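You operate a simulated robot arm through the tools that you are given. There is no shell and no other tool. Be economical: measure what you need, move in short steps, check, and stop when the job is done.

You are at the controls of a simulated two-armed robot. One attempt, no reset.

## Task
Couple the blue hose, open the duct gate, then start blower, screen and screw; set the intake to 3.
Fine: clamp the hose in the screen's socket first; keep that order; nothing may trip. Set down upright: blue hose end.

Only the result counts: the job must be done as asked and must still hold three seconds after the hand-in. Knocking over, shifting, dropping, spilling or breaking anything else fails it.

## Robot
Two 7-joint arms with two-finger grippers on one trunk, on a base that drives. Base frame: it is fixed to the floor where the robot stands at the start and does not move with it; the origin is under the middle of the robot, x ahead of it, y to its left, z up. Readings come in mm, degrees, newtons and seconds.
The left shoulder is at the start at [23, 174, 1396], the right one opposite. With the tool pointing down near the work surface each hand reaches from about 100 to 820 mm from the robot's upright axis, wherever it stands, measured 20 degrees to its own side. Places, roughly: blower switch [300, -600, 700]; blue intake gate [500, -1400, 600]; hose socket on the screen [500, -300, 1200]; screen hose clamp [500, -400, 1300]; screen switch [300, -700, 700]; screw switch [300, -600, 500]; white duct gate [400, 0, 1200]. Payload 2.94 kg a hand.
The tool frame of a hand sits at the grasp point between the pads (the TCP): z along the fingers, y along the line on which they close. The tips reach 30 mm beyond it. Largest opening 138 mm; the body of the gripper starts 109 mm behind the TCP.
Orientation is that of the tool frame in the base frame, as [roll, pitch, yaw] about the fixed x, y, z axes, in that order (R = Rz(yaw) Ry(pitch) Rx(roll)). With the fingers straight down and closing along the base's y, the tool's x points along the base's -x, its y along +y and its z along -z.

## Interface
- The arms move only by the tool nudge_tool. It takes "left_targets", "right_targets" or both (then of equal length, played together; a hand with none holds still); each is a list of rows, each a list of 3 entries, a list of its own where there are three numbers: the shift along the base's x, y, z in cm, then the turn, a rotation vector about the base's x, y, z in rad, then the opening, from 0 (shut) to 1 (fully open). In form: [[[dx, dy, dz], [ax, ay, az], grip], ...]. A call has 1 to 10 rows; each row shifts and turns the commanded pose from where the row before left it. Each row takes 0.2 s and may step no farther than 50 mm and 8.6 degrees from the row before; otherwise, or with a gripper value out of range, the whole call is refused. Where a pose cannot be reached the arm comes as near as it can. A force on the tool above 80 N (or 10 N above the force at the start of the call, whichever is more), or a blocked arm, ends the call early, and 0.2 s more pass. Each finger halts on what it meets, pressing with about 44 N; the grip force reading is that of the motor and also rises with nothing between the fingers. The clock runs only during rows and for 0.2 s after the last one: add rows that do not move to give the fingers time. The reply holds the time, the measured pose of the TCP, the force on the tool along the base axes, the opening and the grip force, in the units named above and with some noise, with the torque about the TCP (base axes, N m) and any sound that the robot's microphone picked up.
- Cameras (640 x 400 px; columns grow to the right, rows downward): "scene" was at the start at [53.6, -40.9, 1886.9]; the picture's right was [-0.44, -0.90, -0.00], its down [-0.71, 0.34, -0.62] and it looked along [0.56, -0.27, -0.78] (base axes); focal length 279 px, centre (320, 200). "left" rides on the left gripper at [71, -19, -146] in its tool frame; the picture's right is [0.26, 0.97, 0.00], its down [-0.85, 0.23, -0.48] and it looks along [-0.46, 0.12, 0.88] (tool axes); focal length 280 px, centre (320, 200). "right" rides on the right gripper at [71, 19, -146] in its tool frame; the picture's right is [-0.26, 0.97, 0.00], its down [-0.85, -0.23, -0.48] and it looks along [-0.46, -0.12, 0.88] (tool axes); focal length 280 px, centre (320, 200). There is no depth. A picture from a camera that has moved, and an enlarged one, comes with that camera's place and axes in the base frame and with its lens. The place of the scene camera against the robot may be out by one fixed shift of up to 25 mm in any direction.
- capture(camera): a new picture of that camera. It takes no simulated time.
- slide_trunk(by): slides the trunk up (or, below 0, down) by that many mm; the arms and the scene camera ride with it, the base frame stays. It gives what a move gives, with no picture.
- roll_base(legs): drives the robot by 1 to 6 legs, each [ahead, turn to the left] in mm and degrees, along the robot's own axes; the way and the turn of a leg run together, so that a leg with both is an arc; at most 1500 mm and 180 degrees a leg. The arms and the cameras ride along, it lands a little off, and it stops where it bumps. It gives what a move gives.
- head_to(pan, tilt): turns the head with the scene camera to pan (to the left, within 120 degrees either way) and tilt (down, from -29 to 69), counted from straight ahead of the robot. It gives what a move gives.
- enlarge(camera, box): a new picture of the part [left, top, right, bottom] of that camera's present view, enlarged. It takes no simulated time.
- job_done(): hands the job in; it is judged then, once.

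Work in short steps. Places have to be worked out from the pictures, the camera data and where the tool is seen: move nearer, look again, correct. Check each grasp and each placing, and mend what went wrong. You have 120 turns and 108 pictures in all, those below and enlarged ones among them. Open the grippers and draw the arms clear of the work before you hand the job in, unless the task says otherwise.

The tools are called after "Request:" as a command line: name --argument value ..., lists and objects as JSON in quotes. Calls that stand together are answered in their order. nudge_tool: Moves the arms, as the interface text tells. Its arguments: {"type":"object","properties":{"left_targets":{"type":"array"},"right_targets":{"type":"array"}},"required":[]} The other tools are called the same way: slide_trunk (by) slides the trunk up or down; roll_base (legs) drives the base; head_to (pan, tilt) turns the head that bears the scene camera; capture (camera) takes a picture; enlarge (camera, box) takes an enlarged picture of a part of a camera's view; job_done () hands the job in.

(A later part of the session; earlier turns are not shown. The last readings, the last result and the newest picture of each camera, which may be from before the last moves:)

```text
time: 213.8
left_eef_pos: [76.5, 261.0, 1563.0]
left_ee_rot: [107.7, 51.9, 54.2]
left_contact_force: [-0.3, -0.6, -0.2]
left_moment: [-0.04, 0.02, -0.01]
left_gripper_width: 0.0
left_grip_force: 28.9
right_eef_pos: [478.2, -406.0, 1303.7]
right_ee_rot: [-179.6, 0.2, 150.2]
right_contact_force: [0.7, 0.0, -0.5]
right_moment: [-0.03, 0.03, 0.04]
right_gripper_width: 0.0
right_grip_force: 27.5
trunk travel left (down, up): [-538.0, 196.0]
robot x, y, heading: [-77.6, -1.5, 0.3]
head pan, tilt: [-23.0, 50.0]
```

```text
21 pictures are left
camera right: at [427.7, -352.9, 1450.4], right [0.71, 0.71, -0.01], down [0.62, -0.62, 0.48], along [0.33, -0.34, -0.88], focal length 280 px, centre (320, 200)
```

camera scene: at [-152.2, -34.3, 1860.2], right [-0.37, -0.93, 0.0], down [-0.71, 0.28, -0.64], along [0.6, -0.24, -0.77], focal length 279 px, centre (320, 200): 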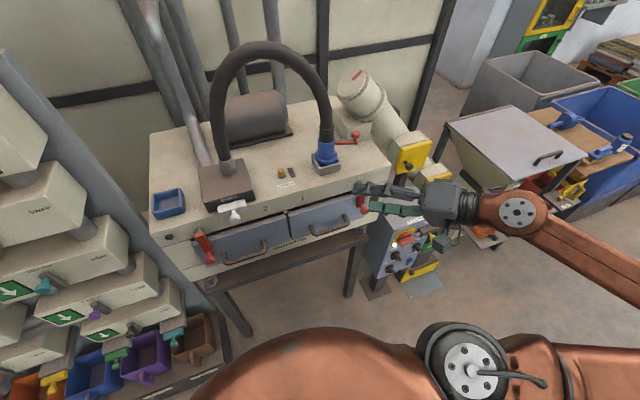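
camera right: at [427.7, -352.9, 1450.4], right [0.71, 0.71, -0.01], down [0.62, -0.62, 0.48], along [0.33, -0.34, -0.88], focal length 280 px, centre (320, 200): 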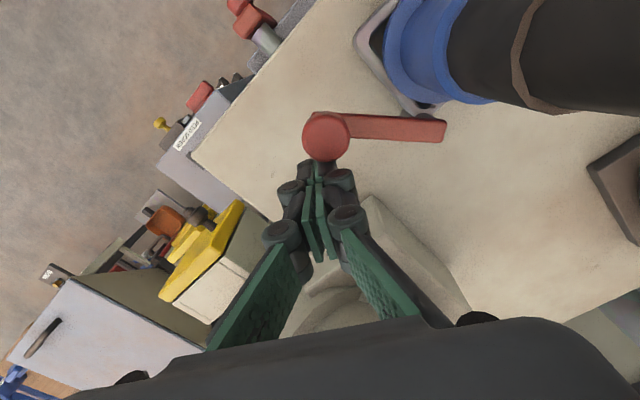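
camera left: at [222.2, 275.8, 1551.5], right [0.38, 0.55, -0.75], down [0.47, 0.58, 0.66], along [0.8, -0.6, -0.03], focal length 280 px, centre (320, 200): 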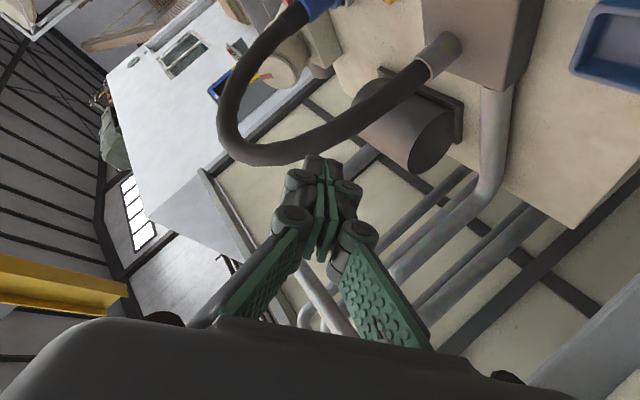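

The lever turns freely (now ≈-135°). Continue along the arc until it stops.

Request:
nudge_tool --right_targets '[[[-1, 0.6, 0], [0, 0, 0], 0], [[-0.95, 0.6, 0], [0, 0, 0], 0], [[-0.7, 0.75, 0], [0, 0, 0], 0], [[-0.7, 0.8, 0], [0, 0, 0], 0], [[-0.5, 0.9, 0], [0, 0, 0], 0], [[-0.45, 0.95, 0], [0, 0, 0], 0], [[-0.1, 0.8, 0], [0, 0, 0], 0], [[0, 0, 0], [0, 0, 0], 0]]'

Request:
capture --camera "right"

```text
time: 215.6
left_eef_pos: [76.8, 253.2, 1564.0]
left_ee_rot: [107.8, 51.8, 54.4]
left_contact_force: [-0.3, -0.6, 0.8]
left_moment: [-0.02, 0.0, -0.06]
left_gripper_width: 0.0
left_grip_force: 28.7
right_eef_pos: [434.9, -360.4, 1305.0]
right_ee_rot: [-179.6, 0.3, 149.9]
right_contact_force: [3.0, -36.0, 15.0]
right_moment: [-0.11, -0.09, -0.27]
right_gripper_width: 0.0
right_grip_force: 28.0
trunk travel left (down, up): [-538.0, 196.0]
robot x, y, heading: [-85.2, 3.2, 0.2]
head pan, tilt: [-23.0, 50.0]
```

```text
20 pictures are left
camera right: at [384.4, -306.6, 1449.6], right [0.71, 0.7, -0.01], down [0.62, -0.62, 0.48], along [0.33, -0.35, -0.88], focal length 280 px, centre (320, 200)
```

right: 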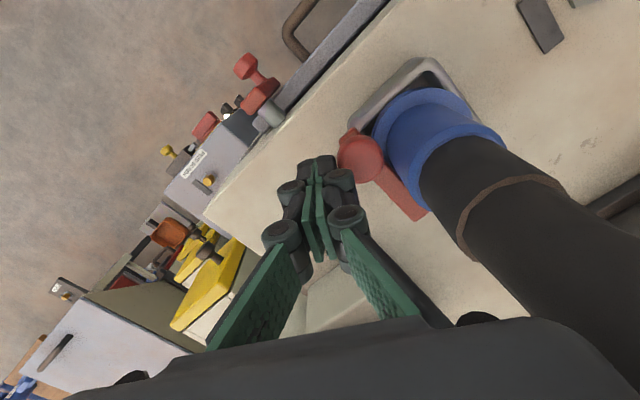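

The lever has reached its stop alongside the cuff over the flange (36 N). Back off, rise, and move toward the white duct gate (~[385,18,1238]) turning to yaw 180°.

Request:
nudge_tool --right_targets '[[[-0.3, -1.5, 0], [0, 0, 0], 0], [[-1, -0.5, 4], [0, 0, 0], 0], [[-1, 0, 4], [0, 0, 0], 0.3], [[-2, 3, 3], [0, 0, 0.1], 0.5], [[-2, 4, 0], [0, 0, 0.1], 0.5], [[-1, 4.8, 0], [0, 0, 0.1], 0.5], [[0, 4.8, 0], [0, 0, 0.1], 0.5], [[0, 4.8, 0], [0, 0, 0.12], 0.5], [[0, 4.8, 0], [0, 0, 0], 0.5], [[0, 4.8, 0], [0, 0, 0], 0.5]]'

Request:
nudge_tool --right_targets '[[[0, 4.5, -1], [0, 0, 0], 0.5], [[0, 3.5, -1], [0, 0, 0], 0.5], [[0, 0, -2], [0, 0, 0], 0.5], [[0, 0, 0], [0, 0, 0], 0.5]]'

Request:
capture --camera "right"

Request:
head_to --pan -15 --tilt 55

Request:
capture --camera "scene"

```text
time: 217.8
left_eef_pos: [78.0, 263.8, 1562.1]
left_ee_rot: [107.4, 52.0, 54.1]
left_contact_force: [0.0, 1.1, -1.0]
left_moment: [0.02, 0.0, -0.01]
left_gripper_width: 0.0
left_grip_force: 28.4
right_eef_pos: [362.9, -58.0, 1416.0]
right_ee_rot: [-179.5, 0.2, 179.9]
right_contact_force: [-0.1, 1.2, 0.2]
right_moment: [-0.05, 0.01, -0.01]
right_gripper_width: 68.9
right_grip_force: 0.1
trunk travel left (down, up): [-538.0, 196.0]
robot x, y, heading: [-79.7, 1.4, 0.2]
head pan, tilt: [-23.0, 50.0]
```

```text
time: 218.8
left_eef_pos: [76.2, 261.0, 1562.1]
left_ee_rot: [107.4, 52.0, 54.1]
left_contact_force: [-0.3, 0.1, -0.1]
left_moment: [-0.02, -0.01, -0.01]
left_gripper_width: 0.1
left_grip_force: 27.8
right_eef_pos: [360.6, 20.7, 1374.7]
right_ee_rot: [-179.5, 0.1, -179.9]
right_contact_force: [-0.3, 0.8, 0.1]
right_moment: [-0.05, 0.0, 0.0]
right_gripper_width: 68.9
right_grip_force: 0.1
trunk travel left (down, up): [-538.0, 196.0]
robot x, y, heading: [-83.6, 5.9, 0.2]
head pan, tilt: [-23.0, 50.0]
```

```text
19 pictures are left
camera right: at [291.0, 41.3, 1520.8], right [0.26, 0.96, -0.01], down [0.85, -0.23, 0.48], along [0.46, -0.13, -0.88], focal length 280 px, centre (320, 200)
```

right: 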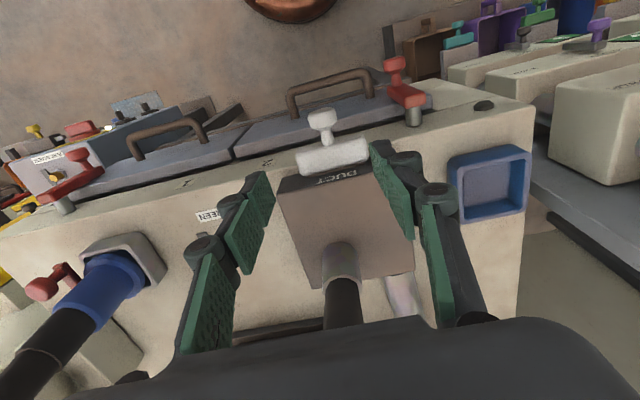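

```text
time: 219.5
left_eef_pos: [78.0, 259.9, 1562.1]
left_ee_rot: [107.4, 51.9, 54.2]
left_contact_force: [-0.5, 1.3, -0.3]
left_moment: [0.04, 0.0, -0.02]
left_gripper_width: 0.0
left_grip_force: 28.2
right_eef_pos: [360.8, 17.4, 1375.6]
right_ee_rot: [-179.5, 0.1, 179.9]
right_contact_force: [0.3, -0.6, -0.1]
right_moment: [-0.03, 0.0, 0.01]
right_gripper_width: 68.7
right_grip_force: 0.1
trunk travel left (down, up): [-538.0, 196.0]
robot x, y, heading: [-86.2, 2.9, 0.2]
head pan, tilt: [-15.0, 55.0]
```

```text
18 pictures are left
camera scene: at [-25.0, -20.9, 1853.8], right [-0.25, -0.97, 0.0], down [-0.79, 0.21, -0.57], along [0.56, -0.15, -0.82], focal length 279 px, centre (320, 200)
```

scene: 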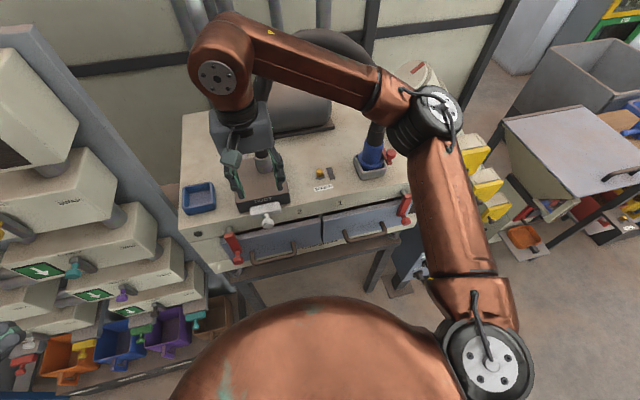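

Gate handle seen. I enlarge to understand how it slides.

Request:
enlarge --camera "right" --box '[260, 90, 420, 190]'

```text
4.00 times, centred on (340, 140) of right
camera zoom: at [291.2, 38.8, 1521.0], right [0.26, 0.96, -0.01], down [0.85, -0.23, 0.48], along [0.46, -0.13, -0.88], focal length 1122 px, centre (240, 440)
```

zoom: 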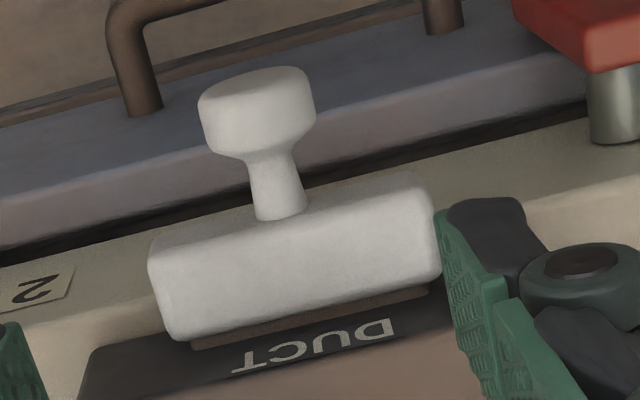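

It's a slide plate with a knob protruding toward the robot; head ≈[360,24,1190]. Descend over the head, grip it, and check.

Request:
nudge_tool --right_targets '[[[0, 0.5, -4], [0, 0, 0], 0.5], [[0, 0, -4], [0, 0, 0], 0.5], [[0, 0, -4], [0, 0, 0], 0.5], [[0, 0, -3], [0, 0, 0], 0.5], [[0, 0, -1.8], [0, 0, 0], 0.5], [[0, 0, 0], [0, 0, 0], 0.5]]'

Request:
capture --camera "right"

```text
time: 220.9
left_eef_pos: [77.5, 260.8, 1562.4]
left_ee_rot: [107.5, 52.0, 54.2]
left_contact_force: [0.6, -0.8, -0.9]
left_moment: [0.0, 0.01, 0.03]
left_gripper_width: 0.0
left_grip_force: 28.6
right_eef_pos: [362.2, 22.7, 1206.6]
right_ee_rot: [-179.6, 0.1, 179.9]
right_contact_force: [1.2, -0.6, 0.2]
right_moment: [-0.01, -0.01, 0.01]
right_gripper_width: 69.1
right_grip_force: 0.0
trunk travel left (down, up): [-538.0, 196.0]
robot x, y, heading: [-83.2, 0.8, 0.5]
head pan, tilt: [-15.0, 55.0]
```

```text
16 pictures are left
camera right: at [291.2, 43.5, 1352.8], right [0.26, 0.96, -0.01], down [0.85, -0.23, 0.48], along [0.46, -0.13, -0.88], focal length 280 px, centre (320, 200)
```

right: 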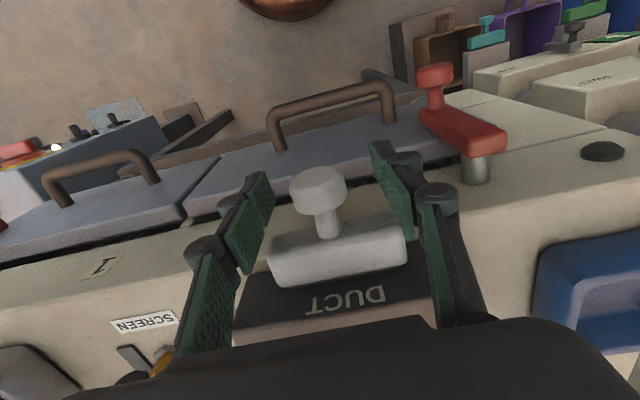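

The head is right at the TCP. Close and pull toward the robot.

Request:
nudge_tool --right_targets '[[[0, 0, 0], [0, 0, 0], 0], [[0, 0, 0], [0, 0, 0], 0], [[0, 0, 0], [0, 0, 0], 0], [[0, 0, 0], [0, 0, 0], 0], [[-0.5, 0, 0], [0, 0, 0], 0], [[-1, 0, 0], [0, 0, 0], 0], [[-1, 0, 0], [0, 0, 0], 0], [[-1, 0, 0], [0, 0, 0], 0], [[0, 0, 0], [0, 0, 0], 0]]'

Request:
capture --camera "right"

```text
time: 222.9
left_eef_pos: [80.0, 262.3, 1561.8]
left_ee_rot: [107.6, 52.0, 54.2]
left_contact_force: [0.1, 0.3, -0.4]
left_moment: [-0.01, 0.01, 0.01]
left_gripper_width: 0.0
left_grip_force: 28.1
right_eef_pos: [327.5, 25.0, 1206.2]
right_ee_rot: [-179.5, 0.0, 180.0]
right_contact_force: [0.6, 4.6, -27.0]
right_moment: [-0.12, -0.99, -0.49]
right_gripper_width: 27.7
right_grip_force: 44.6
trunk travel left (down, up): [-538.0, 196.0]
robot x, y, heading: [-87.1, 5.9, 0.2]
head pan, tilt: [-15.0, 55.0]
```

```text
15 pictures are left
camera right: at [257.7, 44.7, 1350.9], right [0.26, 0.96, -0.01], down [0.85, -0.23, 0.48], along [0.46, -0.13, -0.88], focal length 280 px, centre (320, 200)
```

right: 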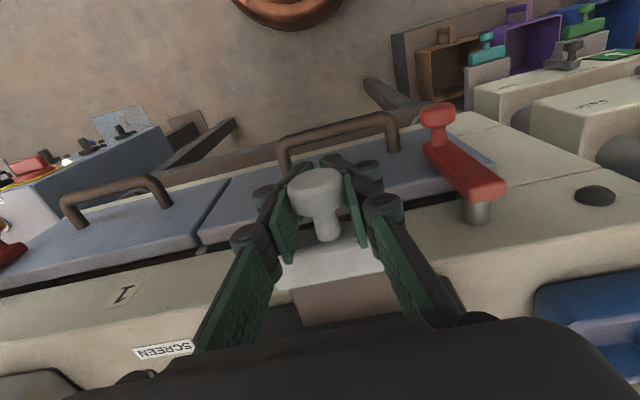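

The gate slides out 35 mm with me. Continue pulling until it stops.

Request:
nudge_tool --right_targets '[[[-1, 0, -0.2], [0, 0, 0], 0], [[-1, 0, 0], [0, 0, 0], 0], [[-1, 0, 0], [0, 0, 0], 0], [[-1, 0, 0], [0, 0, 0], 0], [[-1, 0, 0], [0, 0, 0], 0], [[0, 0, 0], [0, 0, 0], 0]]'

Request:
capture --camera "right"

```text
time: 224.3
left_eef_pos: [88.1, 262.4, 1561.5]
left_ee_rot: [108.0, 52.2, 54.5]
left_contact_force: [0.2, -0.4, 0.3]
left_moment: [0.0, 0.0, 0.02]
left_gripper_width: 0.0
left_grip_force: 28.7
right_eef_pos: [287.8, 23.9, 1202.9]
right_ee_rot: [-179.5, 0.2, 179.6]
right_contact_force: [40.0, 1.6, -31.0]
right_moment: [-0.05, 0.87, 0.02]
right_gripper_width: 28.1
right_grip_force: 45.4
trunk travel left (down, up): [-538.0, 196.0]
robot x, y, heading: [-82.6, 5.9, 0.3]
head pan, tilt: [-15.0, 55.0]
```

```text
14 pictures are left
camera right: at [217.5, 45.1, 1347.7], right [0.27, 0.96, -0.01], down [0.85, -0.23, 0.48], along [0.46, -0.13, -0.88], focal length 280 px, centre (320, 200)
```

right: 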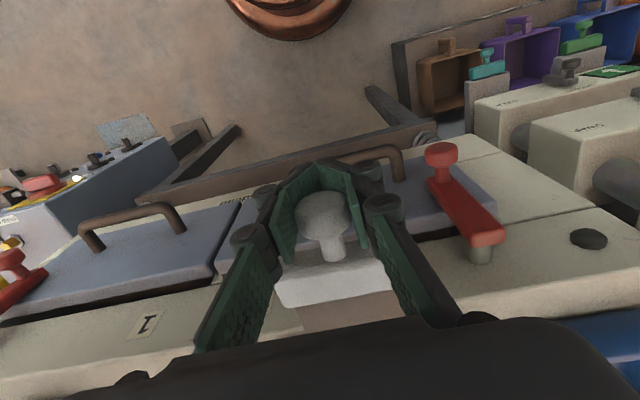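

Gate fully out (stop reached, 40 N). Release, lift off, tuck the right hand, and drive around to face the switch panel.

Request:
nudge_tool --right_targets '[[[0.2, 0, 0], [0, 0, 0], 0.6], [[0, 0, 0], [0, 0, 0], 0.6], [[0, 0, 0], [0, 0, 0], 0.6], [[0, 0, 4], [0, 0, 0], 0.6], [[0, 0, 4.5], [0, 0, 0], 0.6], [[0, -1, 4.5], [0, 0, 0], 0.6], [[0, -3, 3], [0, 0, 0], 0.6], [[0, -4.8, 0], [0, 0, 0], 0.6], [[0, -4.8, 0], [0, 0, 0], 0.6], [[0, -4.8, 0], [0, 0, 0], 0.6]]'

Request:
nudge_tool --right_targets '[[[0, -4.8, 0], [0, 0, 0], 0.6], [[0, -4.8, 0], [0, 0, 0], 0.6], [[0, -4.8, 0], [0, 0, 0], 0.6], [[0, 0, 0], [0, 0, 0], 0.6]]'

Request:
roll_base --legs '[[-280, 0], [0, -90], [520, 0], [0, 90]]'

Request:
head_to --pan 0 --tilt 50

Request:
capture --camera "scene"

```text
time: 226.5
left_eef_pos: [75.8, 257.2, 1562.0]
left_ee_rot: [107.5, 51.8, 54.5]
left_contact_force: [-0.8, -0.9, -0.1]
left_moment: [0.0, 0.03, 0.05]
left_gripper_width: 0.0
left_grip_force: 28.6
right_eef_pos: [277.3, -164.0, 1364.6]
right_ee_rot: [-179.7, 0.1, -180.0]
right_contact_force: [-0.6, 0.2, 0.1]
right_moment: [0.09, 0.01, 0.01]
right_gripper_width: 82.5
right_grip_force: 0.0
trunk travel left (down, up): [-538.0, 196.0]
robot x, y, heading: [-84.7, 3.8, 0.4]
head pan, tilt: [-15.0, 55.0]
```

```text
time: 227.5
left_eef_pos: [79.2, 260.3, 1562.5]
left_ee_rot: [107.6, 51.9, 54.3]
left_contact_force: [0.2, 0.2, -0.6]
left_moment: [-0.01, 0.0, -0.01]
left_gripper_width: 0.1
left_grip_force: 28.3
right_eef_pos: [280.1, -306.1, 1365.1]
right_ee_rot: [-179.6, 0.1, -180.0]
right_contact_force: [0.6, -0.1, 0.3]
right_moment: [0.02, 0.0, -0.04]
right_gripper_width: 83.0
right_grip_force: 0.0
trunk travel left (down, up): [-538.0, 196.0]
robot x, y, heading: [-88.6, 4.4, 0.4]
head pan, tilt: [-15.0, 55.0]
```

```text
time: 239.8
left_eef_pos: [-200.4, -257.7, 1562.5]
left_ee_rot: [107.6, 51.9, 53.9]
left_contact_force: [0.3, -0.4, 0.2]
left_moment: [0.01, 0.02, -0.02]
left_gripper_width: 0.2
left_grip_force: 28.8
right_eef_pos: [0.2, -824.1, 1364.7]
right_ee_rot: [-179.6, -0.1, 179.7]
right_contact_force: [1.2, 0.4, 0.5]
right_moment: [0.0, 0.06, 0.0]
right_gripper_width: 82.6
right_grip_force: 0.0
trunk travel left (down, up): [-538.0, 196.0]
robot x, y, heading: [-366.1, -516.9, 0.3]
head pan, tilt: [-15.0, 55.0]
```

```text
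time: 240.5
left_eef_pos: [-202.1, -258.9, 1563.0]
left_ee_rot: [107.5, 51.9, 53.9]
left_contact_force: [0.8, 0.6, -0.1]
left_moment: [0.01, 0.02, 0.03]
left_gripper_width: 0.0
left_grip_force: 28.5
right_eef_pos: [-1.1, -825.5, 1364.5]
right_ee_rot: [-179.6, 0.1, 179.8]
right_contact_force: [-0.9, 0.5, 0.5]
right_moment: [0.04, 0.01, -0.01]
right_gripper_width: 82.8
right_grip_force: 0.0
trunk travel left (down, up): [-538.0, 196.0]
robot x, y, heading: [-360.3, -514.4, -0.0]
head pan, tilt: [0.0, 50.0]
```

```text
13 pictures are left
camera scene: at [-297.4, -521.6, 1860.3], right [0.0, -1.0, 0.0], down [-0.77, 0.0, -0.64], along [0.64, 0.0, -0.77], focal length 279 px, centre (320, 200)
```

scene: 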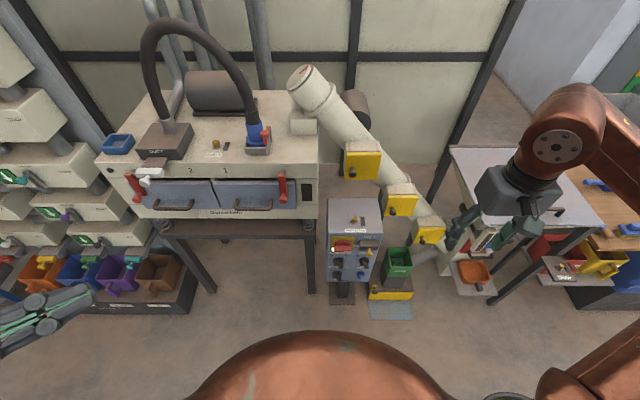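

Drove perfectly. Enlarge the panel.

Request:
enlarge --camera "scene" --box '[310, 190, 406, 310]'

Request:
enlarge --camera "scene" --box '[400, 200, 640, 320]'

```text
3.33 times, centred on (358, 250) of scene
camera zoom: at [-297.4, -521.6, 1860.3], right [0.0, -1.0, 0.0], down [-0.77, 0.0, -0.64], along [0.64, 0.0, -0.77], focal length 929 px, centre (193, 33)
```

zoom: 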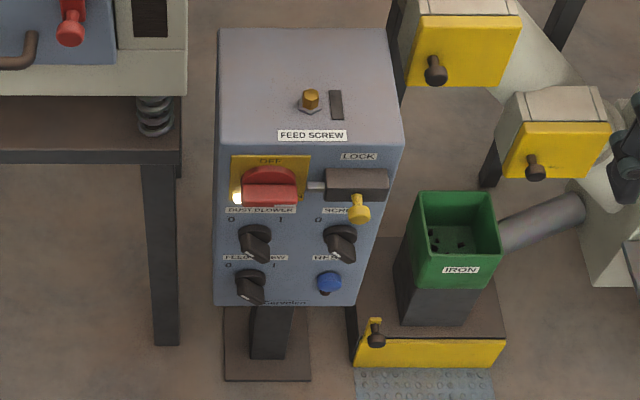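

```text
2.67 times, centred on (520, 260) of scene
camera zoom: at [-297.4, -521.6, 1860.3], right [0.0, -1.0, 0.0], down [-0.77, 0.0, -0.64], along [0.64, 0.0, -0.77], focal length 743 px, centre (-213, 40)
```

zoom: 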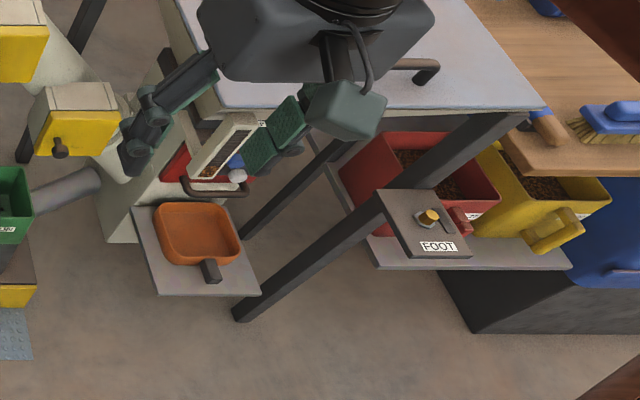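

Panel knobs: DUST BLOWER ≈[300,-607,694], SCREEN ≈[300,-720,694], FEED SCREW ≈[300,-607,552], turning 0→1 clockwise. Lower the trunk and point the right hand forward in front of the blower knob.

Request:
slide_trunk --by -380

Request:
nudge_tool --right_targets '[[[0, 2, -1], [0, -0.149, 0], 0.6], [[0, 2, -2], [0, -0.149, 0], 0.6], [[0, 2, -2], [0, -0.149, 0], 0.6], [[0.5, 2, -2], [0, -0.149, 0], 0.6], [[0.5, 2, -2], [0, -0.149, 0], 0.6], [[0.5, 2, -3], [0, -0.149, 0], 0.6], [[0.5, 2, -3], [0, -0.149, 0], 0.6], [[0.5, 2, -3], [0, -0.149, 0], 0.6], [[0.5, 2, -3], [0, -0.149, 0], 0.6], [[0.5, 2, -3], [0, -0.149, 0], 0.6]]'

Request:
capture --camera "right"

```text
time: 244.2
left_eef_pos: [-201.7, -259.5, 1183.6]
left_ee_rot: [107.5, 52.0, 53.9]
left_contact_force: [-0.3, 0.1, -0.4]
left_moment: [-0.01, 0.02, 0.0]
left_gripper_width: 0.0
left_grip_force: 28.0
right_eef_pos: [-1.2, -823.9, 983.6]
right_ee_rot: [-179.6, 0.1, 179.7]
right_contact_force: [0.7, -0.3, 0.7]
right_moment: [0.01, -0.01, -0.01]
right_gripper_width: 83.0
right_grip_force: 0.0
trunk travel left (down, up): [-158.0, 576.0]
robot x, y, heading: [-360.8, -512.4, 0.1]
head pan, tilt: [0.0, 50.0]
```

```text
time: 246.4
left_eef_pos: [-198.4, -256.5, 1179.7]
left_ee_rot: [107.6, 52.1, 53.9]
left_contact_force: [0.4, 1.1, 0.3]
left_moment: [-0.07, -0.04, -0.14]
left_gripper_width: 0.0
left_grip_force: 28.2
right_eef_pos: [214.2, -676.3, 973.1]
right_ee_rot: [156.7, 73.6, 155.0]
right_contact_force: [1.1, -0.8, 0.2]
right_moment: [-0.03, 0.0, -0.1]
right_gripper_width: 82.8
right_grip_force: 0.0
right hand out of reach, approached as far as the arm can: row 3, 4, 5, 6, 7, 8, 9, 10
trunk travel left (down, up): [-158.0, 576.0]
robot x, y, heading: [-366.6, -508.2, -0.3]
head pan, tilt: [0.0, 50.0]
```

```text
10 pictures are left
camera right: at [57.2, -646.5, 944.6], right [0.11, 0.93, 0.36], down [-0.25, -0.32, 0.91], along [0.96, -0.19, 0.2], focal length 280 px, centre (320, 200)
```

right: 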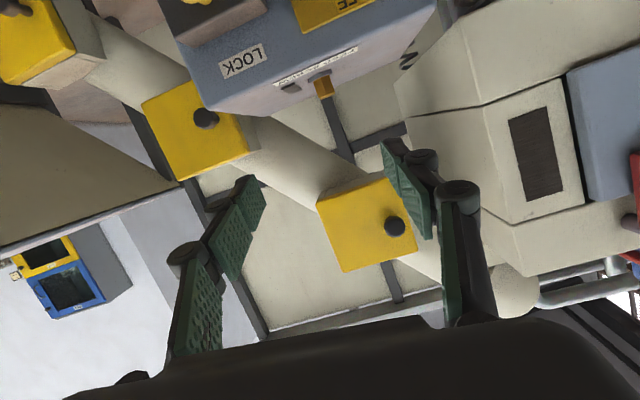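

The forward-pointing hand needs more room. I back off 150 mm and extend the hand so that commanded and actual pose agree, at knob height.

Request:
roll_base --legs '[[-150, 0]]'

Request:
nudge_tool --right_targets '[[[4.4, 0, 0], [0, 0, 0], 0.6], [[4.4, 0, 0], [0, 0, 0], 0.6], [[4.4, 0, 0], [0, 0, 0], 0.6], [[4.4, 0, 0], [0, 0, 0], 0.6], [[4.4, 0.5, 0], [0, -0.05, 0], 0.6], [[0, 0, 0], [0, 0, 0], 0.6]]'

Request:
capture --camera "right"

```text
time: 247.8
left_eef_pos: [-353.2, -258.2, 1182.7]
left_ee_rot: [107.6, 51.9, 53.9]
left_contact_force: [-0.1, -0.1, -0.1]
left_moment: [0.0, 0.0, 0.0]
left_gripper_width: 0.0
left_grip_force: 28.8
right_eef_pos: [59.3, -678.8, 974.0]
right_ee_rot: [156.0, 73.6, 154.3]
right_contact_force: [-0.5, -1.4, 0.4]
right_moment: [0.01, 0.03, 0.02]
right_gripper_width: 82.6
right_grip_force: 0.0
trunk travel left (down, up): [-158.0, 576.0]
robot x, y, heading: [-515.9, -510.4, 0.1]
head pan, tilt: [0.0, 50.0]
```

```text
time: 249.2
left_eef_pos: [-352.8, -259.3, 1183.9]
left_ee_rot: [107.6, 51.8, 54.0]
left_contact_force: [0.0, -0.6, 1.2]
left_moment: [0.01, 0.01, 0.0]
left_gripper_width: 0.0
left_grip_force: 28.8
right_eef_pos: [251.0, -684.2, 974.2]
right_ee_rot: [153.7, 75.0, 152.1]
right_contact_force: [-0.6, -0.1, -0.2]
right_moment: [-0.02, -0.03, 0.04]
right_gripper_width: 82.6
right_grip_force: 0.0
right hand out of reach, approached as far as the arm can: row 5
trunk travel left (down, up): [-158.0, 576.0]
robot x, y, heading: [-513.4, -513.0, 0.1]
head pan, tilt: [0.0, 50.0]
```

```text
9 pictures are left
camera right: at [94.6, -655.1, 942.4], right [0.1, 0.93, 0.36], down [-0.28, -0.33, 0.9], along [0.96, -0.19, 0.22], focal length 280 px, centre (320, 200)
```

right: 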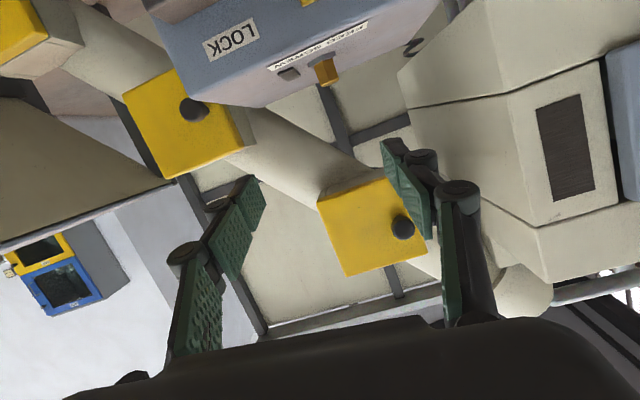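

The commanded pose is at the actual one; hand is pointing forward with closing axis horizontal. Move back slightly and down in front of the knobs, then look.

Request:
nudge_tool --right_targets '[[[-3.5, 0, 0], [0, 0, 0], 0.6], [[-3.5, 0, 0], [0, 0, 0], 0.6], [[-1, 1, -3], [0, 0, 0], 0.6], [[0, 1.1, -4], [0, 0, 0], 0.6], [[0, 1.1, -4], [0, 0, 0], 0.6], [[0, 1.1, -4], [0, 0, 0], 0.6], [[0, 1.1, -4], [0, 0, 0], 0.6], [[0, 1.1, -4], [0, 0, 0], 0.6], [[0, 1.1, -4], [0, 0, 0], 0.6], [[0, 0, 0], [0, 0, 0], 0.6]]'

Request:
capture --camera "right"

```text
time: 251.4
left_eef_pos: [-353.4, -259.9, 1182.7]
left_ee_rot: [107.6, 51.9, 53.9]
left_contact_force: [-0.4, 0.0, 0.1]
left_moment: [0.0, -0.02, 0.02]
left_gripper_width: 0.1
left_grip_force: 28.5
right_eef_pos: [162.9, -687.4, 875.0]
right_ee_rot: [151.4, 76.0, 149.9]
right_contact_force: [-0.6, -0.4, -0.3]
right_moment: [0.02, 0.02, 0.01]
right_gripper_width: 83.1
right_grip_force: 0.0
right hand out of reach, approached as far as the arm can: row 4, 5, 6, 7, 8, 9
trunk travel left (down, up): [-158.0, 576.0]
robot x, y, heading: [-515.5, -516.2, -0.4]
head pan, tilt: [0.0, 50.0]
```

```text
8 pictures are left
camera right: at [7.6, -658.4, 840.1], right [0.09, 0.93, 0.37], down [-0.29, -0.33, 0.9], along [0.95, -0.19, 0.24], focal length 280 px, centre (320, 200)
```

right: 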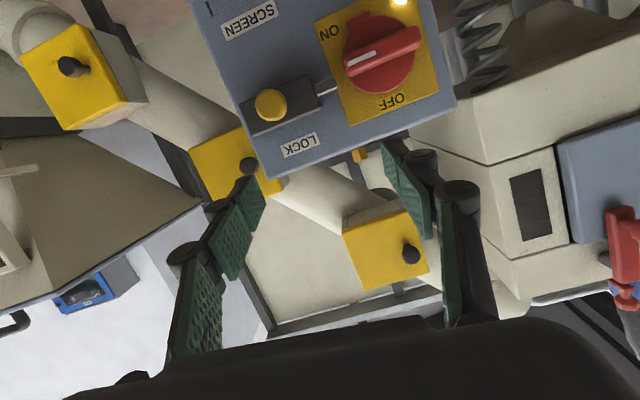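

The trunk needs to be lower for this height: slide down 150 and re-centre on the blower knob.

Request:
slide_trunk --by -150

Request:
nudge_tool --right_targets '[[[0, 1.5, -1], [0, 0, 0], 0.6], [[0, 1.5, -1], [0, 0, 0], 0.6], [[0, 1.5, -1], [0, 0, 0], 0.6], [[0, 1.5, 0], [0, 0, 0], 0.6], [[0, 1.5, 0], [0, 0, 0], 0.6], [[0, 0, 0], [0, 0, 0], 0.6]]'

Request:
capture --camera "right"

```text
time: 253.1
left_eef_pos: [-353.3, -258.6, 1033.3]
left_ee_rot: [107.4, 51.9, 53.9]
left_contact_force: [-0.3, 0.2, 0.3]
left_moment: [0.03, 0.03, 0.0]
left_gripper_width: 0.1
left_grip_force: 28.3
right_eef_pos: [163.1, -687.8, 724.9]
right_ee_rot: [150.8, 76.1, 149.3]
right_contact_force: [-0.2, 0.5, -0.8]
right_moment: [0.02, 0.04, 0.01]
right_gripper_width: 82.7
right_grip_force: 0.1
trunk travel left (down, up): [-8.0, 726.0]
robot x, y, heading: [-518.9, -515.1, -0.0]
head pan, tilt: [0.0, 50.0]
```

```text
time: 254.5
left_eef_pos: [-353.2, -258.4, 1035.1]
left_ee_rot: [107.6, 51.9, 53.9]
left_contact_force: [-0.1, -0.1, 0.4]
left_moment: [-0.02, 0.03, -0.03]
left_gripper_width: 0.0
left_grip_force: 28.5
right_eef_pos: [166.5, -657.0, 729.4]
right_ee_rot: [151.2, 76.0, 149.9]
right_contact_force: [0.3, 0.2, 0.9]
right_moment: [0.0, -0.02, 0.0]
right_gripper_width: 82.8
right_grip_force: 0.1
right hand out of reach, approached as far as the arm can: row 2, 3, 4, 5
trunk travel left (down, up): [-8.0, 726.0]
robot x, y, heading: [-515.0, -514.2, -0.2]
head pan, tilt: [0.0, 50.0]
```

```text
7 pictures are left
camera right: at [11.8, -627.9, 693.9], right [0.09, 0.93, 0.37], down [-0.3, -0.33, 0.9], along [0.95, -0.19, 0.25], focal length 280 px, centre (320, 200)
```

right: 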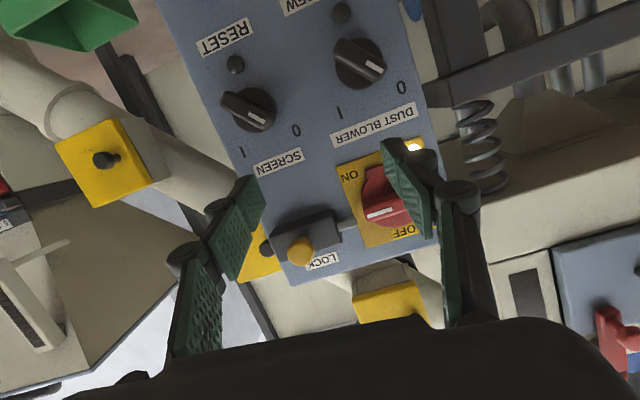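

Clear view: both pointers at 0 (45° up-left), knobs ≈[320,-600,655] and [320,-722,650]. The arm needs the robot further left and nearer; I drive to ≈[-415,-405], then roll the gripper to fit the wing.

Request:
roll_base --legs '[[0, 90], [110, 0], [0, -90], [90, 0]]'

Request:
nudge_tool --right_targets '[[[-1, -0.8, -1], [-0.13, 0, 0], 0.6], [[0, -0.8, -1], [-0.13, 0, 0], 0.6], [[0, -0.8, -1], [-0.13, 0, 0], 0.6], [[0, -0.8, -1], [-0.13, 0, 0], 0.6], [[0, -0.8, -1], [-0.13, 0, 0], 0.6], [[0, -0.8, -1], [-0.13, 0, 0], 0.6], [[0, -0.8, -1], [-0.13, 0, 0], 0.6], [[0, 0, 0], [0, 0, 0], 0.6]]'

Request:
capture --camera "right"

```text
time: 264.0
left_eef_pos: [-270.9, -144.4, 1032.7]
left_ee_rot: [107.1, 51.5, 54.1]
left_contact_force: [0.7, 0.3, 0.4]
left_moment: [0.01, 0.02, -0.05]
left_gripper_width: 0.2
left_grip_force: 28.7
right_eef_pos: [256.5, -538.8, 733.8]
right_ee_rot: [150.1, 76.3, 149.5]
right_contact_force: [0.4, 0.2, 0.3]
right_moment: [0.01, -0.02, -0.02]
right_gripper_width: 82.6
right_grip_force: 0.1
trunk travel left (down, up): [-8.0, 726.0]
robot x, y, heading: [-423.7, -398.5, 0.8]
head pan, tilt: [0.0, 50.0]
```

```text
time: 265.8
left_eef_pos: [-283.4, -144.7, 1032.3]
left_ee_rot: [106.2, 51.3, 53.4]
left_contact_force: [-1.0, 0.4, -1.3]
left_moment: [-0.02, -0.01, 0.0]
left_gripper_width: 0.0
left_grip_force: 28.3
right_eef_pos: [258.9, -621.9, 724.7]
right_ee_rot: [-99.9, 43.7, -105.8]
right_contact_force: [0.3, -0.5, 0.7]
right_moment: [-0.01, 0.01, -0.02]
right_gripper_width: 82.9
right_grip_force: 0.1
right hand out of reach, approached as far as the arm can: row 1, 2, 3, 4, 5, 6, 7
trunk travel left (down, up): [-8.0, 726.0]
robot x, y, heading: [-425.5, -400.6, 0.7]
head pan, tilt: [0.0, 50.0]
```

```text
6 pictures are left
camera right: at [102.8, -634.3, 678.8], right [0.07, 0.86, -0.51], down [-0.3, 0.5, 0.81], along [0.95, 0.1, 0.3], focal length 280 px, centre (320, 200)
```

right: 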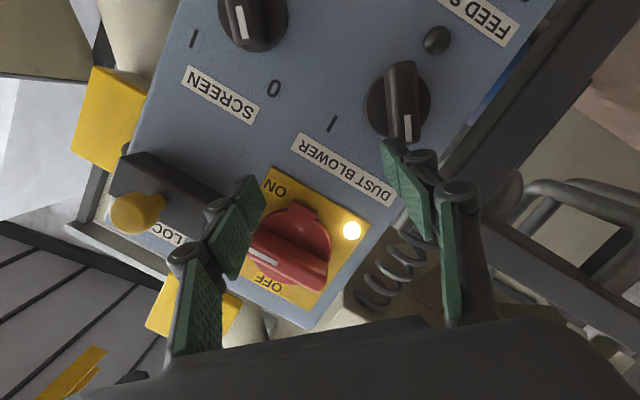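

The gripper is now aligned with the blower wing. The arm is folded too much to get lower, so back off 150 mm and extend forward and down.

Request:
roll_base --legs '[[-150, 0]]'

Request:
nudge_tool --right_targets '[[[4, 0, 0], [0, 0, 0], 0.4], [[4, 0.5, -0.8], [0, 0, 0], 0.4], [[3, 0.5, -1.2], [0, 0, 0], 0.4], [[2.5, 0.6, -1.5], [0, 0, 0], 0.4], [[1, 0.6, -1.5], [0, 0, 0], 0.4], [[0, 0.6, -1.5], [0, 0, 0], 0.4], [[0, 0, 0], [0, 0, 0], 0.4]]'

Request:
capture --camera "right"

```text
time: 267.2
left_eef_pos: [-427.4, -147.0, 1032.0]
left_ee_rot: [106.7, 51.3, 53.6]
left_contact_force: [0.5, 0.6, -0.5]
left_moment: [-0.03, -0.01, 0.01]
left_gripper_width: 0.0
left_grip_force: 28.5
right_eef_pos: [111.5, -622.9, 720.2]
right_ee_rot: [-100.2, 43.8, -105.8]
right_contact_force: [0.7, -0.1, 0.7]
right_moment: [-0.01, 0.03, 0.0]
right_gripper_width: 83.0
right_grip_force: 0.1
trunk travel left (down, up): [-8.0, 726.0]
robot x, y, heading: [-574.0, -406.5, 1.0]
head pan, tilt: [0.0, 50.0]
```

```text
time: 268.8
left_eef_pos: [-446.1, -148.0, 1033.2]
left_ee_rot: [105.3, 50.6, 52.7]
left_contact_force: [0.2, -0.3, 0.0]
left_moment: [0.0, 0.03, 0.0]
left_gripper_width: 0.0
left_grip_force: 28.5
right_eef_pos: [230.8, -620.4, 742.0]
right_ee_rot: [-99.5, 43.9, -105.3]
right_contact_force: [-0.2, 0.0, 0.4]
right_moment: [0.02, 0.01, 0.03]
right_gripper_width: 55.4
right_grip_force: 0.1
right hand out of reach, approached as far as the arm can: row 2, 3, 4, 5, 6
trunk travel left (down, up): [-8.0, 726.0]
robot x, y, heading: [-574.9, -401.6, 1.1]
head pan, tilt: [0.0, 50.0]
```

```text
5 pictures are left
camera right: at [75.7, -633.3, 697.1], right [0.07, 0.86, -0.5], down [-0.31, 0.5, 0.81], along [0.95, 0.1, 0.3], focal length 280 px, centre (320, 200)
```

right: 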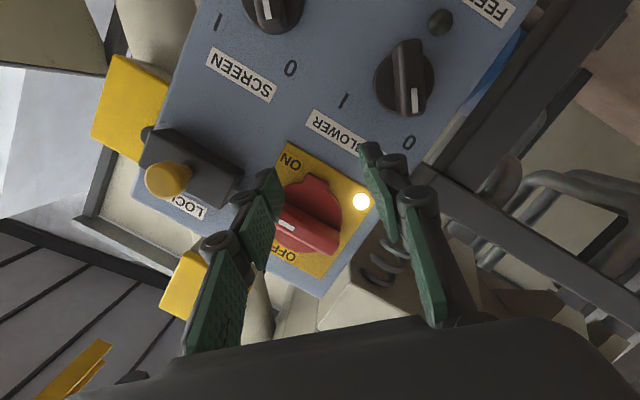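

Horizontal reach ends above the knobs. Alternative: tilt the tool 45° down with closed fingers and push the upper wing tips sideways (0→1). Reorient while retracting, then move nearer.

Request:
nudge_tool --right_targets '[[[-2, 0.6, 0], [0.13, 0.05, 0], 0], [[-2, 0.6, 0], [0.13, 0.05, 0], 0], [[-2, 0.6, 0], [0.13, 0.05, 0], 0], [[-2, 0.6, 0], [0.13, 0.05, 0], 0], [[-2, 0.7, 0], [0.13, 0.05, 0], 0], [[-2, 0.7, 0], [0.13, 0.05, 0], 0], [[-1, 0.7, 0], [0.13, 0.05, 0], 0], [[-1, 0.7, 0], [0, 0.1, 0], 0], [[-1, 0.7, 0], [0, 0.1, 0], 0], [[0, 0, 0], [0, 0, 0], 0]]'

Request:
roll_base --legs '[[120, 0]]'

```text
time: 271.0
left_eef_pos: [-446.3, -148.7, 1033.1]
left_ee_rot: [105.3, 50.8, 52.7]
left_contact_force: [0.1, -0.3, -0.1]
left_moment: [0.0, 0.03, -0.04]
left_gripper_width: 0.0
left_grip_force: 28.0
right_eef_pos: [80.8, -560.5, 743.1]
right_ee_rot: [166.7, 49.3, 172.9]
right_contact_force: [-0.3, 0.2, 0.3]
right_moment: [-0.03, -0.02, -0.03]
right_gripper_width: 0.0
right_grip_force: 28.4
trunk travel left (down, up): [-8.0, 726.0]
robot x, y, heading: [-575.0, -405.2, 0.9]
head pan, tilt: [0.0, 50.0]
```

```text
time: 272.2
left_eef_pos: [-339.1, -146.8, 1034.7]
left_ee_rot: [104.0, 50.1, 51.7]
left_contact_force: [-3.0, -0.1, 0.0]
left_moment: [0.01, -0.08, 0.23]
left_gripper_width: 0.0
left_grip_force: 28.7
right_eef_pos: [190.6, -559.3, 750.0]
right_ee_rot: [166.5, 50.1, 172.8]
right_contact_force: [-1.3, -0.3, 0.1]
right_moment: [-0.03, -0.11, -0.06]
right_gripper_width: 0.0
right_grip_force: 28.6
trunk travel left (down, up): [-8.0, 726.0]
robot x, y, heading: [-451.4, -403.8, 1.0]
head pan, tilt: [0.0, 50.0]
```

Tool is at ≈50° down, pose consistent. Approach beside the blower wing tip, then push it right by 50 mm, and look.

Request:
nudge_tool --right_targets '[[[3, 0, -2.1], [0, 0, 0], 0], [[3, 0, -2.1], [0, 0, 0], 0], [[3, 0, -2.2], [0, 0, 0], 0], [[0, 0, 0], [0, 0, 0], 0]]'

Request:
capture --camera "right"

```text
time: 273.2
left_eef_pos: [-335.0, -146.4, 1033.5]
left_ee_rot: [104.6, 50.3, 52.0]
left_contact_force: [1.4, 0.0, -0.9]
left_moment: [0.0, 0.02, 0.02]
left_gripper_width: 0.1
left_grip_force: 28.3
right_eef_pos: [284.8, -559.4, 682.1]
right_ee_rot: [166.6, 49.7, 173.0]
right_contact_force: [0.3, -0.5, 0.0]
right_moment: [-0.02, 0.0, 0.04]
right_gripper_width: 0.3
right_grip_force: 28.5
trunk travel left (down, up): [-8.0, 726.0]
robot x, y, heading: [-448.6, -399.9, 1.0]
head pan, tilt: [0.0, 50.0]
```

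```text
4 pictures are left
camera right: at [127.4, -554.3, 723.1], right [0.11, 0.93, 0.34], down [0.19, -0.36, 0.91], along [0.97, -0.04, -0.22], focal length 280 px, centre (320, 200)
```

right: 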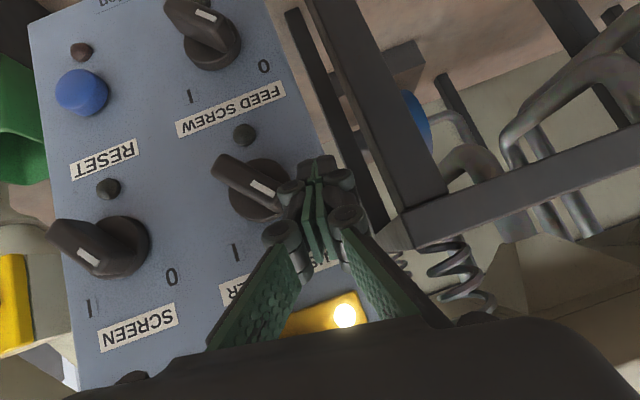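

The finger is right beside the blower pointer. Push it right by 50 mm.

Request:
nudge_tool --right_targets '[[[0, -1, 0], [0, 0, 0], 0], [[0, -1, 0], [0, 0, 0], 0], [[0, -1, 0], [0, 0, 0], 0], [[0, -1, 0], [0, 0, 0], 0], [[0, -1, 0], [0, 0, 0], 0], [[0, -0.5, 0], [0, 0, 0], 0], [[0, 0, 0], [0, 0, 0], 0]]'

Request:
capture --camera "right"

```text
time: 274.8
left_eef_pos: [-334.8, -135.5, 1033.1]
left_ee_rot: [104.0, 50.8, 51.5]
left_contact_force: [0.4, 0.5, 1.2]
left_moment: [0.04, 0.0, 0.05]
left_gripper_width: 0.1
left_grip_force: 28.8
right_eef_pos: [283.3, -595.5, 694.0]
right_ee_rot: [166.0, 50.2, 174.1]
right_contact_force: [11.5, 64.9, 12.4]
right_moment: [1.57, -0.42, 0.77]
right_gripper_width: 0.2
right_grip_force: 28.9
trunk travel left (down, up): [-8.0, 726.0]
robot x, y, heading: [-451.3, -402.7, 1.1]
head pan, tilt: [0.0, 50.0]
```

```text
3 pictures are left
camera right: at [125.6, -594.0, 731.8], right [0.09, 0.93, 0.35], down [0.19, -0.36, 0.91], along [0.98, -0.01, -0.21], focal length 280 px, centre (320, 200)
```

right: 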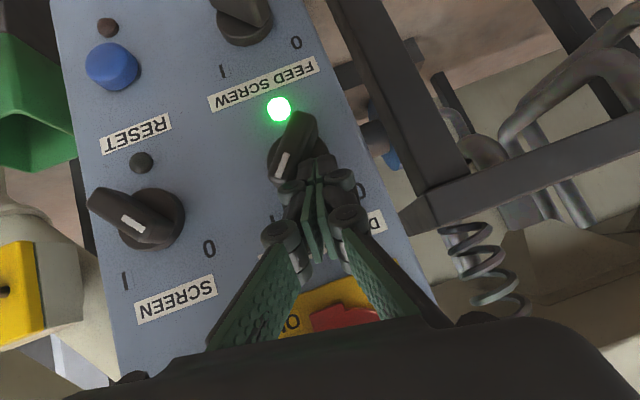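

Green lamp: the blower runs. Now the SCREEN switch the same way.

Request:
nudge_tool --right_targets '[[[0, 1.5, 0], [0, 0, 0], 0], [[-4, 0, 0.5], [0, 0, 0], 0], [[-1, -3, 0], [0, 0, 0], 0], [[0, -3, 0], [0, 0, 0], 0], [[0, -2.5, 0], [0, 0, 0], 0], [[0, 0, 0], [0, 0, 0], 0], [[4, 0, -0.5], [0, 0, 0], 0], [[1, 0, 0], [0, 0, 0], 0], [[0, 0, 0], [0, 0, 0], 0]]'

Request:
nudge_tool --right_targets '[[[0, -1, 0], [0, 0, 0], 0], [[0, -1, 0], [0, 0, 0], 0], [[0, -1, 0], [0, 0, 0], 0], [[0, -1, 0], [0, 0, 0], 0], [[0, -1, 0], [0, 0, 0], 0], [[0, -0.5, 0], [0, 0, 0], 0], [[0, 0, 0], [0, 0, 0], 0]]'

Request:
capture --camera "right"

```text
time: 276.8
left_eef_pos: [-334.9, -144.7, 1033.6]
left_ee_rot: [104.5, 50.4, 52.0]
left_contact_force: [-0.4, 0.7, -0.1]
left_moment: [0.0, -0.02, 0.05]
left_gripper_width: 0.0
left_grip_force: 28.7
right_eef_pos: [283.8, -683.1, 682.6]
right_ee_rot: [166.6, 49.8, 172.9]
right_contact_force: [0.5, 0.5, 0.1]
right_moment: [0.0, 0.03, 0.02]
right_gripper_width: 0.0
right_grip_force: 28.6
trunk travel left (down, up): [-8.0, 726.0]
robot x, y, heading: [-452.8, -405.1, 1.1]
head pan, tilt: [0.0, 50.0]
```

```text
time: 278.4
left_eef_pos: [-335.9, -137.1, 1033.3]
left_ee_rot: [103.9, 50.7, 51.5]
left_contact_force: [-0.5, -0.2, 0.1]
left_moment: [0.04, 0.04, 0.02]
left_gripper_width: 0.0
left_grip_force: 28.4
right_eef_pos: [284.0, -717.7, 694.1]
right_ee_rot: [165.5, 50.6, 173.7]
right_contact_force: [-2.0, 69.5, 17.0]
right_moment: [1.61, -0.09, 0.73]
right_gripper_width: 0.5
right_grip_force: 30.0
trunk travel left (down, up): [-8.0, 726.0]
robot x, y, heading: [-451.2, -403.3, 1.1]
head pan, tilt: [0.0, 50.0]
```

```text
2 pictures are left
camera right: at [125.2, -717.5, 732.6], right [0.08, 0.93, 0.36], down [0.19, -0.36, 0.91], along [0.98, -0.01, -0.2], focal length 280 px, centre (320, 200)
```

right: 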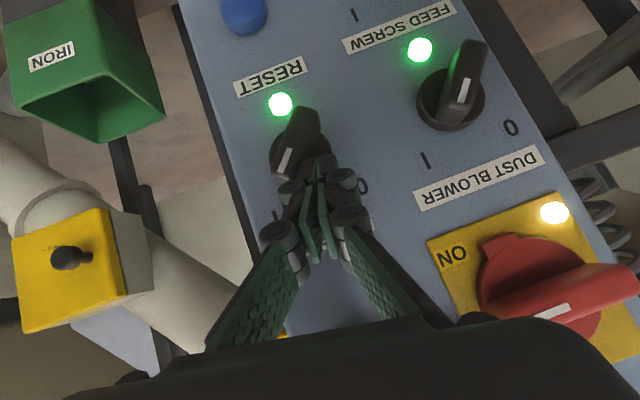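

Both green. Now move to the FEED SCREW switch ([310,-601,532]).

Request:
nudge_tool --right_targets '[[[0, 1.5, 0], [0, 0, 0], 0], [[-4.9, 0, 0], [0, 0, 0], 0], [[0, 4, -3], [0, 0, 0], 0], [[0, 4, -3], [0, 0, 0], 0], [[0, 4, -3], [0, 0, 0], 0], [[0, 4, -3], [0, 0, 0], 0], [[0, 0, -0.5], [0, 0, 0], 0], [[4.9, 0, 0], [0, 0, 0], 0], [[0, 0, 0], [0, 0, 0], 0]]'

```text
time: 279.0
left_eef_pos: [-336.0, -169.1, 1038.4]
left_ee_rot: [106.0, 49.0, 53.3]
left_contact_force: [-0.4, -2.5, 0.0]
left_moment: [0.15, 0.11, 0.13]
left_gripper_width: 0.0
left_grip_force: 28.0
right_eef_pos: [269.8, -717.6, 685.2]
right_ee_rot: [161.2, 51.0, 170.9]
right_contact_force: [-33.0, 49.5, 13.5]
right_moment: [0.76, 0.07, 0.9]
right_gripper_width: 0.0
right_grip_force: 28.7
trunk travel left (down, up): [-8.0, 726.0]
robot x, y, heading: [-448.9, -401.1, 1.3]
head pan, tilt: [0.0, 50.0]
stopped in row 2 (right hand): the force on the tool passed its limit at 103 N (the readings are from after the stop); the commanded pose is now the measured one
```

Retracting while still pressed tripped the force stop. Release sideways first, then retract and continue.

Request:
nudge_tool --right_targets '[[[0, 1.2, 0], [0, 0, 0], 0], [[0, 0.8, 0], [0, 0, 0], 0], [[-3.5, 0, 0], [0, 0, 0], 0], [[0, 3.5, -3.2], [0, 0, 0], 0], [[0, 3.5, -3.2], [0, 0, 0], 0], [[0, 3.5, -3.2], [0, 0, 0], 0], [[0, 3, -3.2], [0, 0, 0], 0], [[0, 0, 0], [0, 0, 0], 0]]'

```text
time: 280.8
left_eef_pos: [-333.7, -158.5, 1035.6]
left_ee_rot: [105.4, 49.7, 52.7]
left_contact_force: [0.7, -0.6, 0.2]
left_moment: [-0.02, -0.04, -0.02]
left_gripper_width: 0.0
left_grip_force: 28.5
right_eef_pos: [239.3, -569.9, 556.0]
right_ee_rot: [163.9, 50.9, 171.8]
right_contact_force: [0.3, -0.1, 0.4]
right_moment: [0.0, -0.01, -0.02]
right_gripper_width: 0.0
right_grip_force: 28.4
trunk travel left (down, up): [-8.0, 726.0]
robot x, y, heading: [-451.8, -402.6, 1.2]
head pan, tilt: [0.0, 50.0]
```

In position. Advance, push the feed-screw pointer, then back off sideways and look.

Request:
nudge_tool --right_targets '[[[0, 0.9, 0], [0, 0, 0], 0], [[4.5, 0, 0], [0, 0, 0], 0], [[0, 0, 0], [0, 0, 0], 0], [[0, -1, 0], [0, 0, 0], 0], [[0, -1, 0], [0, 0, 0], 0], [[0, -1, 0], [0, 0, 0], 0], [[0, -1, 0], [0, 0, 0], 0], [[0, -1, 0], [0, 0, 0], 0], [[0, -0.4, 0], [0, 0, 0], 0], [[0, 0, 0], [0, 0, 0], 0]]'

Request:
capture --camera "right"

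```text
time: 283.0
left_eef_pos: [-339.1, -157.2, 1036.3]
left_ee_rot: [104.9, 49.6, 52.4]
left_contact_force: [0.5, 0.4, -0.3]
left_moment: [-0.02, 0.0, -0.03]
left_gripper_width: 0.0
left_grip_force: 28.2
right_eef_pos: [284.4, -608.7, 565.6]
right_ee_rot: [163.3, 51.8, 171.8]
right_contact_force: [-14.1, 18.1, 49.3]
right_moment: [0.34, -0.29, 0.24]
right_gripper_width: 0.0
right_grip_force: 28.1
trunk travel left (down, up): [-8.0, 726.0]
robot x, y, heading: [-451.3, -402.7, 1.4]
head pan, tilt: [0.0, 50.0]
```

```text
1 pictures are left
camera right: at [126.0, -609.3, 600.7], right [0.08, 0.92, 0.38], down [0.17, -0.39, 0.91], along [0.98, -0.01, -0.18], focal length 280 px, centre (320, 200)
```

right: 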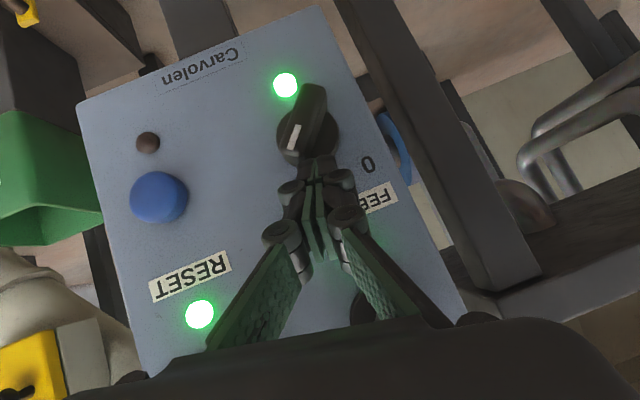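

All three machines run (green lamps). Release sideways, retract, raise the hand and drive over toward the blue intake gate (~[500,-1400,600]).

Request:
nudge_tool --right_targets '[[[0, 1.2, 0], [0, 0, 0], 0], [[0, 1, 0], [0, 0, 0], 0], [[-4, 0, 0], [0, 0, 0], 0], [[-4, 0, 1], [0, 0, 0], 0], [[0, 0, 4], [0, 0, 0], 0], [[0, 0, 4], [0, 0, 0], 0], [[0, 0, 3], [0, 0, 0], 0], [[0, 0, 0], [0, 0, 0], 0]]'

Request:
roll_base --legs '[[-170, 0], [0, -90], [800, 0], [0, 90], [170, 0]]'

```text
time: 284.8
left_eef_pos: [-333.4, -159.4, 1035.1]
left_ee_rot: [105.4, 49.7, 52.7]
left_contact_force: [0.1, 0.2, 0.1]
left_moment: [-0.04, -0.02, -0.01]
left_gripper_width: 0.0
left_grip_force: 28.2
right_eef_pos: [202.9, -592.9, 674.7]
right_ee_rot: [163.9, 50.8, 171.8]
right_contact_force: [0.5, -0.3, 0.5]
right_moment: [-0.02, 0.03, 0.01]
right_gripper_width: 0.0
right_grip_force: 29.3
trunk travel left (down, up): [-8.0, 726.0]
robot x, y, heading: [-453.0, -399.3, 1.2]
head pan, tilt: [0.0, 50.0]
```

```text
time: 298.9
left_eef_pos: [-326.4, -954.6, 1038.0]
left_ee_rot: [104.7, 49.1, 54.1]
left_contact_force: [-1.5, -0.4, 1.3]
left_moment: [0.04, 0.02, 0.14]
left_gripper_width: 0.0
left_grip_force: 27.8
right_eef_pos: [229.0, -1368.5, 682.3]
right_ee_rot: [163.7, 51.4, 173.7]
right_contact_force: [-0.6, 0.4, 2.2]
right_moment: [-0.04, 0.08, -0.05]
right_gripper_width: 0.0
right_grip_force: 28.3
trunk travel left (down, up): [-8.0, 726.0]
robot x, y, heading: [-432.5, -1203.8, 3.0]
head pan, tilt: [0.0, 50.0]
```

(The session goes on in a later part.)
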